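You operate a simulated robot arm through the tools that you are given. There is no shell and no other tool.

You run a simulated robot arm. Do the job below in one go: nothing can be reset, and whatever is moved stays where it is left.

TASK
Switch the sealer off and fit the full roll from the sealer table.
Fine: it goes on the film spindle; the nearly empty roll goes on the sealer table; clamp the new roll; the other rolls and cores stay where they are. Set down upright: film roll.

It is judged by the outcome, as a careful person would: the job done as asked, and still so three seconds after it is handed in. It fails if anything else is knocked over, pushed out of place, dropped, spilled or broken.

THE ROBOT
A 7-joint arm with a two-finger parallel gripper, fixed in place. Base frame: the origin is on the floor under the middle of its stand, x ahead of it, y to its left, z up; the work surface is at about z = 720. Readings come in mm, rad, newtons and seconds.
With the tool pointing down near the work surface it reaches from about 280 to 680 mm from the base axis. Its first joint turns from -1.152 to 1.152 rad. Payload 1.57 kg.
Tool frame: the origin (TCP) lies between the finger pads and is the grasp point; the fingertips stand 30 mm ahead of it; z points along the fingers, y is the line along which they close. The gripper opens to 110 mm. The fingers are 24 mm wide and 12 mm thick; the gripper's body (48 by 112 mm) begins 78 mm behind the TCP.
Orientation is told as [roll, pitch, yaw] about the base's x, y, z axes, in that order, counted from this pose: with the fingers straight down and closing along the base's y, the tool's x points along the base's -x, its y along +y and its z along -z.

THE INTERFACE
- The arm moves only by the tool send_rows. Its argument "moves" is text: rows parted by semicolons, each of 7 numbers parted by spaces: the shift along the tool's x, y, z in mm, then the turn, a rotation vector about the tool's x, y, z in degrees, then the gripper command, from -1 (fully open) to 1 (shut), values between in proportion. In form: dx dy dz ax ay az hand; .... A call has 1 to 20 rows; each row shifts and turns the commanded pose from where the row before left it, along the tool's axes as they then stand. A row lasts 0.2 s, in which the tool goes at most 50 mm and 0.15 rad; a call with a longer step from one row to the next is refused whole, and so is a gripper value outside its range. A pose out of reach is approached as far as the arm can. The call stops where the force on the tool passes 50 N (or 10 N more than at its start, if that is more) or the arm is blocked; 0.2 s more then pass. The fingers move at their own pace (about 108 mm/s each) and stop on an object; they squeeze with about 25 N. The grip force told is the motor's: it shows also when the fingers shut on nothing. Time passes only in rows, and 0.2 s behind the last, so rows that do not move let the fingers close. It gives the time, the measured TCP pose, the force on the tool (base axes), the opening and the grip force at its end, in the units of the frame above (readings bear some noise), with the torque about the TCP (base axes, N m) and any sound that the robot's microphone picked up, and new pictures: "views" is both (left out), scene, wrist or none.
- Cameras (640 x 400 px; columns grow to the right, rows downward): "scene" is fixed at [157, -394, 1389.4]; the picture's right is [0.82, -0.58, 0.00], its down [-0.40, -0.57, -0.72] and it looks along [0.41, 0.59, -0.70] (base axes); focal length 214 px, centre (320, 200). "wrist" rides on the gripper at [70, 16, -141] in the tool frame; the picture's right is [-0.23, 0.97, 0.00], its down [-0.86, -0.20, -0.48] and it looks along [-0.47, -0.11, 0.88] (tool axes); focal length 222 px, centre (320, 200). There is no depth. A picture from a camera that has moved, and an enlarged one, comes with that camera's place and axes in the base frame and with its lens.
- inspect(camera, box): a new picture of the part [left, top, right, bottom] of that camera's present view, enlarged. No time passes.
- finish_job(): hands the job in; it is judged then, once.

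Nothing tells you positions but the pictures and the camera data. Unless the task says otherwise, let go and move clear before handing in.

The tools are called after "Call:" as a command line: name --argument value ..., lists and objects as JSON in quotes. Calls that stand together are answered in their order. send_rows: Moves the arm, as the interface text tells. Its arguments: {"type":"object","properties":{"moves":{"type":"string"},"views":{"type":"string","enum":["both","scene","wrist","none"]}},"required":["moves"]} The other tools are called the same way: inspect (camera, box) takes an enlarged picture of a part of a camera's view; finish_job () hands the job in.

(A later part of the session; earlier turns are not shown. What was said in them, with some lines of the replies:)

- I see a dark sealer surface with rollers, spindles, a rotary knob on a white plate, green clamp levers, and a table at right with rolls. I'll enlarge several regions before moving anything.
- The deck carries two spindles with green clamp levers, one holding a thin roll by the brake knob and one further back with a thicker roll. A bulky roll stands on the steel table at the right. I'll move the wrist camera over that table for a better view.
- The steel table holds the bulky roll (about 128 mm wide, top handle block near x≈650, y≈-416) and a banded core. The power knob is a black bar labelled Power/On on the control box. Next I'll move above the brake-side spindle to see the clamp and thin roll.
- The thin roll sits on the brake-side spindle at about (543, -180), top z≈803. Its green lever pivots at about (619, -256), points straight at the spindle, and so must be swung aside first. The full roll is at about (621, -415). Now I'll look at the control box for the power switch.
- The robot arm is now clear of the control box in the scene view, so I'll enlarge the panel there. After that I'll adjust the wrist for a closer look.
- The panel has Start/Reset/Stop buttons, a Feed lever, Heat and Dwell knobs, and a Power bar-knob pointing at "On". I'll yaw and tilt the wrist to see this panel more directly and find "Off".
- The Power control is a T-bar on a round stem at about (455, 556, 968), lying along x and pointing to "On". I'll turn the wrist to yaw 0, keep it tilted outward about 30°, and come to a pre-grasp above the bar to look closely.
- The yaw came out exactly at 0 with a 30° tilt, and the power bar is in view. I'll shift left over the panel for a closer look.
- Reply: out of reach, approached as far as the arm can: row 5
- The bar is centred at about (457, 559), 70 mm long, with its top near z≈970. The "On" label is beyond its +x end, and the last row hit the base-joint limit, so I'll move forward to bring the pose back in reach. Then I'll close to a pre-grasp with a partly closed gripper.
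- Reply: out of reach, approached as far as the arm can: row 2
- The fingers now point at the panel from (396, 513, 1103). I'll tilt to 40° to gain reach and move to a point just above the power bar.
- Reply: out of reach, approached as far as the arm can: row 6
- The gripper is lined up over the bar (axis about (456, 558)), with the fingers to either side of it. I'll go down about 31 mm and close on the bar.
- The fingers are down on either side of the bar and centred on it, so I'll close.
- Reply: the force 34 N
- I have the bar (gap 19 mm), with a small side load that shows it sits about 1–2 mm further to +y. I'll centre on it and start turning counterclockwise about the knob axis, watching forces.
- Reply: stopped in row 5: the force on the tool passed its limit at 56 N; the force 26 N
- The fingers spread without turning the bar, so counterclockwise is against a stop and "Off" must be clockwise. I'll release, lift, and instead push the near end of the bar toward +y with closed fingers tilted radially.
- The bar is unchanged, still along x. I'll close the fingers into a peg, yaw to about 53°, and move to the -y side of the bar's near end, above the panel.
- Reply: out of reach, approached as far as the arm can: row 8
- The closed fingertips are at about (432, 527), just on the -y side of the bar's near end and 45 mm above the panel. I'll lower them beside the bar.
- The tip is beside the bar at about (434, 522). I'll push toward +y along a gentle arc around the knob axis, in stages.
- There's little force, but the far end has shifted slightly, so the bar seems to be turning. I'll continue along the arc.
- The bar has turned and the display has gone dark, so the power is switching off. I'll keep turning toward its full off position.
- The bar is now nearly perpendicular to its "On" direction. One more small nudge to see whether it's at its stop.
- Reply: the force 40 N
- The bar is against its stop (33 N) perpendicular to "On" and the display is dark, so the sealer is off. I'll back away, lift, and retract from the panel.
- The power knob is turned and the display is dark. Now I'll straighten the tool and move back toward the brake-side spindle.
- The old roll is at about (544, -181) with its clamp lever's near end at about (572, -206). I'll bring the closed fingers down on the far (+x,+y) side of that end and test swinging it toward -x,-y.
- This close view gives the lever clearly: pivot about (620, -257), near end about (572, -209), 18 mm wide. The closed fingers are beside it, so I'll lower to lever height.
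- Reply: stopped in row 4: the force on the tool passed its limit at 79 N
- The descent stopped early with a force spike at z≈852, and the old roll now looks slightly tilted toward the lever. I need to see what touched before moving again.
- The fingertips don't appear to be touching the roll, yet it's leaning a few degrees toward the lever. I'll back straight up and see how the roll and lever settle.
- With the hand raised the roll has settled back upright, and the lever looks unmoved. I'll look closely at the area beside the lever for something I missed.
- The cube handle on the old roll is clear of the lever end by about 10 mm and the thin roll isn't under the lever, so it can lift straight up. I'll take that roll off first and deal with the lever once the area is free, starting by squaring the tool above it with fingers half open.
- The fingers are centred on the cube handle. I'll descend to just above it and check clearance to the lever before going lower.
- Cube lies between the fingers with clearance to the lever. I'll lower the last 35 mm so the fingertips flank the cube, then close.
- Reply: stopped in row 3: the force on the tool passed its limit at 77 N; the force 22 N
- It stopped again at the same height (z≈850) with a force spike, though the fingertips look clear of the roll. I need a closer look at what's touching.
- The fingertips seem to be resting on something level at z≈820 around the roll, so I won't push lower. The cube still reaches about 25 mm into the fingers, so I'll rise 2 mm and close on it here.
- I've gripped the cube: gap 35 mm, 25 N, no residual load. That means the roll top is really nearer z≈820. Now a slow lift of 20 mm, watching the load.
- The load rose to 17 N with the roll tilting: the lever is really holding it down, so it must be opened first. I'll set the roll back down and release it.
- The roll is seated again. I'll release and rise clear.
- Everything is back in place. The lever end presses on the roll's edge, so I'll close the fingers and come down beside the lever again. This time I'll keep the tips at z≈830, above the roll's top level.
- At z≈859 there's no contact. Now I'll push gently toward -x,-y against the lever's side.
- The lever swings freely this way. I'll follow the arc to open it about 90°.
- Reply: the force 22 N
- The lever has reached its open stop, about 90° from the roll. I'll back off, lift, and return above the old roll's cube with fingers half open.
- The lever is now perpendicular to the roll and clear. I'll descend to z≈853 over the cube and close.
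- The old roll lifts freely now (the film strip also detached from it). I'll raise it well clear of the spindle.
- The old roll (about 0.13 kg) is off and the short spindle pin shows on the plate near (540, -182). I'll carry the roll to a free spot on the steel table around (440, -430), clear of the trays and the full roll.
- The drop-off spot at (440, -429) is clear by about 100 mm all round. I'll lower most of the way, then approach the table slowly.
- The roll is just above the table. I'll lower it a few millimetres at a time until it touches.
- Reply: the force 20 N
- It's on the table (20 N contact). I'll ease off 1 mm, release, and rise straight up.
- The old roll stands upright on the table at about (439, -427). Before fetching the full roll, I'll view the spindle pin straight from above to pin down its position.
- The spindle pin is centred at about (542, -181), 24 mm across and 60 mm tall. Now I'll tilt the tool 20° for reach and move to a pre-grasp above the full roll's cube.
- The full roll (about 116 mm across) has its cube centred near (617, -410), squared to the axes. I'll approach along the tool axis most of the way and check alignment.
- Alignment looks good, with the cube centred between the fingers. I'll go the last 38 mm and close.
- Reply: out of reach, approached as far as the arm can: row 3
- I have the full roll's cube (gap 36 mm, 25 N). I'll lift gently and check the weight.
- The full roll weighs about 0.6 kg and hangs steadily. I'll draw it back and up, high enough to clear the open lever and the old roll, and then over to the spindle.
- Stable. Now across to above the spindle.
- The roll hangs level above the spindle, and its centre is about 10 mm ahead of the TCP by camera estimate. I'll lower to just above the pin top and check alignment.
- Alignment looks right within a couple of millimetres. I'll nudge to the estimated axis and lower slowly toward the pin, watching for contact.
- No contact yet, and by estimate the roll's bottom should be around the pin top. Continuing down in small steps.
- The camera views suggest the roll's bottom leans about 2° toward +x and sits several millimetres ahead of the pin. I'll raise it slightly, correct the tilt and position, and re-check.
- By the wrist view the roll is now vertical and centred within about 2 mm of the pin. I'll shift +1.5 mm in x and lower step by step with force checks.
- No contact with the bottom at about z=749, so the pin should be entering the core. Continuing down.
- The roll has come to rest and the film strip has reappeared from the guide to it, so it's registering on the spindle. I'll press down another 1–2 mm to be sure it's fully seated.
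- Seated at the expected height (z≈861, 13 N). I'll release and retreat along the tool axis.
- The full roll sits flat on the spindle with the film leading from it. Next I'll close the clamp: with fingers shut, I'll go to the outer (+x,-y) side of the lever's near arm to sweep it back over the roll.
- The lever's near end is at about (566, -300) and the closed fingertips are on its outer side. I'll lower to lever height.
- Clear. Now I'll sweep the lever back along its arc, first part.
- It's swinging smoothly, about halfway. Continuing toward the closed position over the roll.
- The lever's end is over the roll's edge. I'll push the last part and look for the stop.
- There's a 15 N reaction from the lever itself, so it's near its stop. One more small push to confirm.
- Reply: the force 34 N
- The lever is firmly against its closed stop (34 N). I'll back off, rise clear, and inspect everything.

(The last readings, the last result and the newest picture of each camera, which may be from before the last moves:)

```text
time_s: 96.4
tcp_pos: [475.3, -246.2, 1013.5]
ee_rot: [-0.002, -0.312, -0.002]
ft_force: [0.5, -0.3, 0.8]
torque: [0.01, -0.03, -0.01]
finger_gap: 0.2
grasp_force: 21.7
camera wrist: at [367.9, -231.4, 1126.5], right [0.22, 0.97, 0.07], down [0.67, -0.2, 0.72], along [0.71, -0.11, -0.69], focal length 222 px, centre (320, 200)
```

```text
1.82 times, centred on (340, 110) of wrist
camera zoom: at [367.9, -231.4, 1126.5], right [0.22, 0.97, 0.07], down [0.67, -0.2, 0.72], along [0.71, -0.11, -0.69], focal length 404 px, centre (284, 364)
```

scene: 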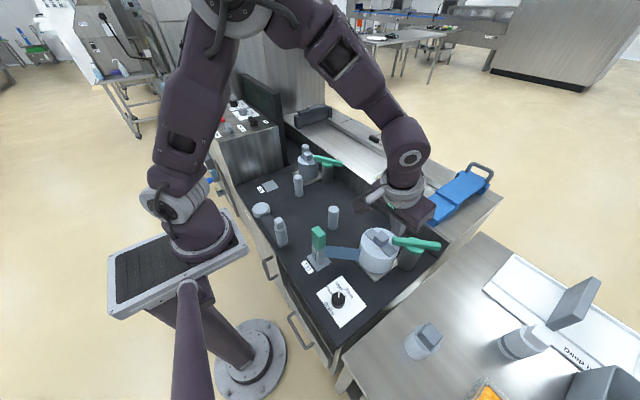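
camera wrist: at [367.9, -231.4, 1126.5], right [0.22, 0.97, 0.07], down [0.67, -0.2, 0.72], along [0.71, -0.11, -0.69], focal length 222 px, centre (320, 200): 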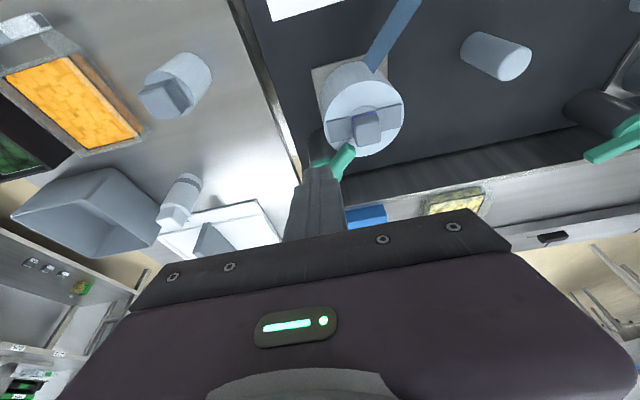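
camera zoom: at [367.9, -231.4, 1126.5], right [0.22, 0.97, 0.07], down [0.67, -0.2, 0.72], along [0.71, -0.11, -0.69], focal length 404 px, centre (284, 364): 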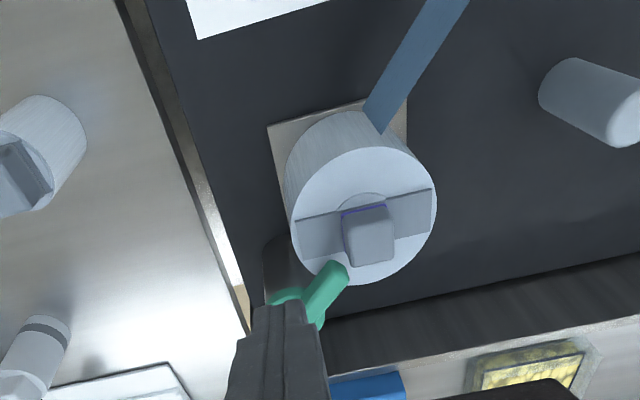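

The new roll is seated with the lever closed over its edge, and the old roll stands upright on the table with everything else undisturbed. I'll raise the arm well clear and do a final check of the panel.

Call:
send_rows --moves "15 0 -40 0 0 0 0; 15 0 -40 0 0 0 0; 15 0 -40 0 0 0 0; 15 0 -40 0 0 0 0; 0 0 0 0 0 0 0; 0 0 0 0 0 0 0"

Call:
inspect --camera "scene" --box '[190, 70, 350, 190]'

Call:
inspect --camera "scene" --box '[240, 180, 460, 340]'

```text
time_s: 97.8
tcp_pos: [368.9, -247.4, 1148.8]
ee_rot: [0.0, -0.312, -0.002]
ft_force: [0.5, -0.1, -0.4]
torque: [0.04, 0.02, -0.02]
finger_gap: 54.8
grasp_force: 0.0
camera wrist: at [260.5, -233.0, 1261.6], right [0.22, 0.97, 0.07], down [0.67, -0.2, 0.72], along [0.71, -0.11, -0.69], focal length 222 px, centre (320, 200)
```

scene: 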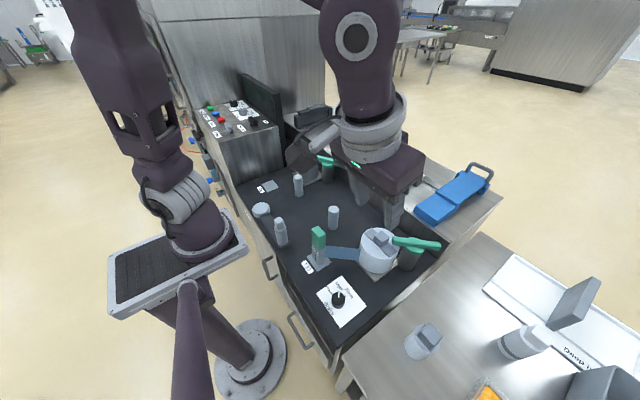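
wrist: 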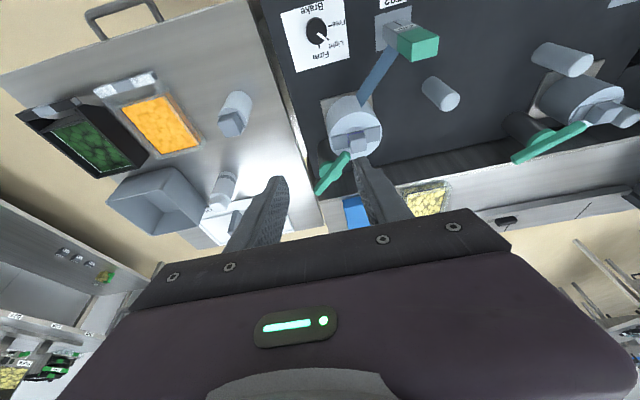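

```text
3.33 times, centred on (270, 130) of scene
camera zoom: at [157.0, -394.0, 1389.4], right [0.82, -0.58, 0.0], down [-0.4, -0.57, -0.72], along [0.41, 0.59, -0.7], focal length 715 px, centre (487, 433)
```

zoom: 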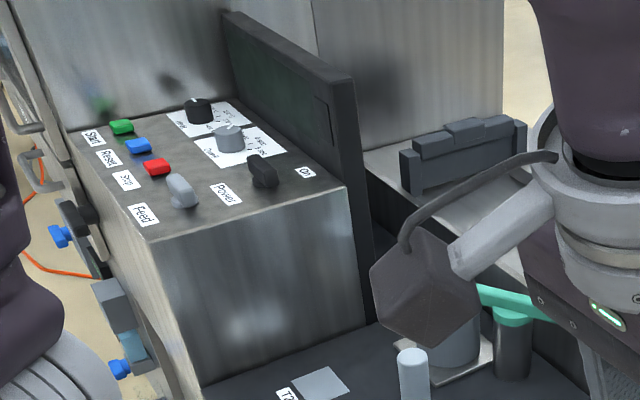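

```text
2.50 times, centred on (350, 260) of scene
camera zoom: at [157.0, -394.0, 1389.4], right [0.82, -0.58, 0.0], down [-0.4, -0.57, -0.72], along [0.41, 0.59, -0.7], focal length 536 px, centre (245, 50)
```

zoom: 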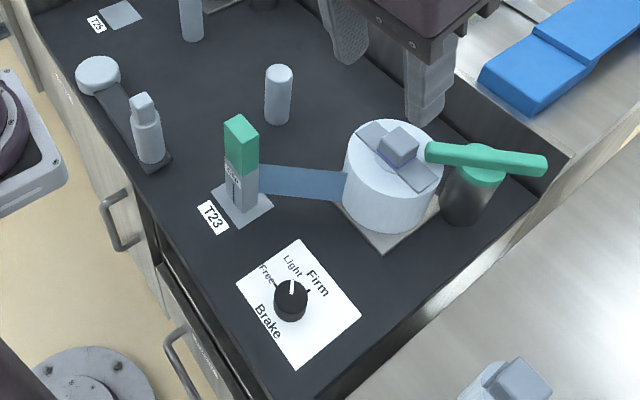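

The sealer display is dark with the power knob turned off. The full roll is on the film spindle under the closed clamp, the old roll stands on the table, and the arm is clear. Handing in.

Call:
finish_job

```text
The job is handed in.
```

The sealer is off, and the full roll is fitted on the film spindle and clamped. The nearly empty roll stands upright on the sealer table.

- **Power:** the knob is turned fully away from "On", against its stop, and the display is dark.
- **New roll:** it sits flat on the spindle with the film strip running to it. The clamp lever is pushed against its closed stop over the roll's edge.
- **Old roll:** it stands in a clear spot on the steel table, away from the trays.
- **Other items:** in the final views, the other rolls, the cores and the brake knob look undisturbed.

While I was finding out that the clamp lever had to be opened first, the old roll rocked a few degrees on its spindle a couple of times. It settled back upright and was not dropped.
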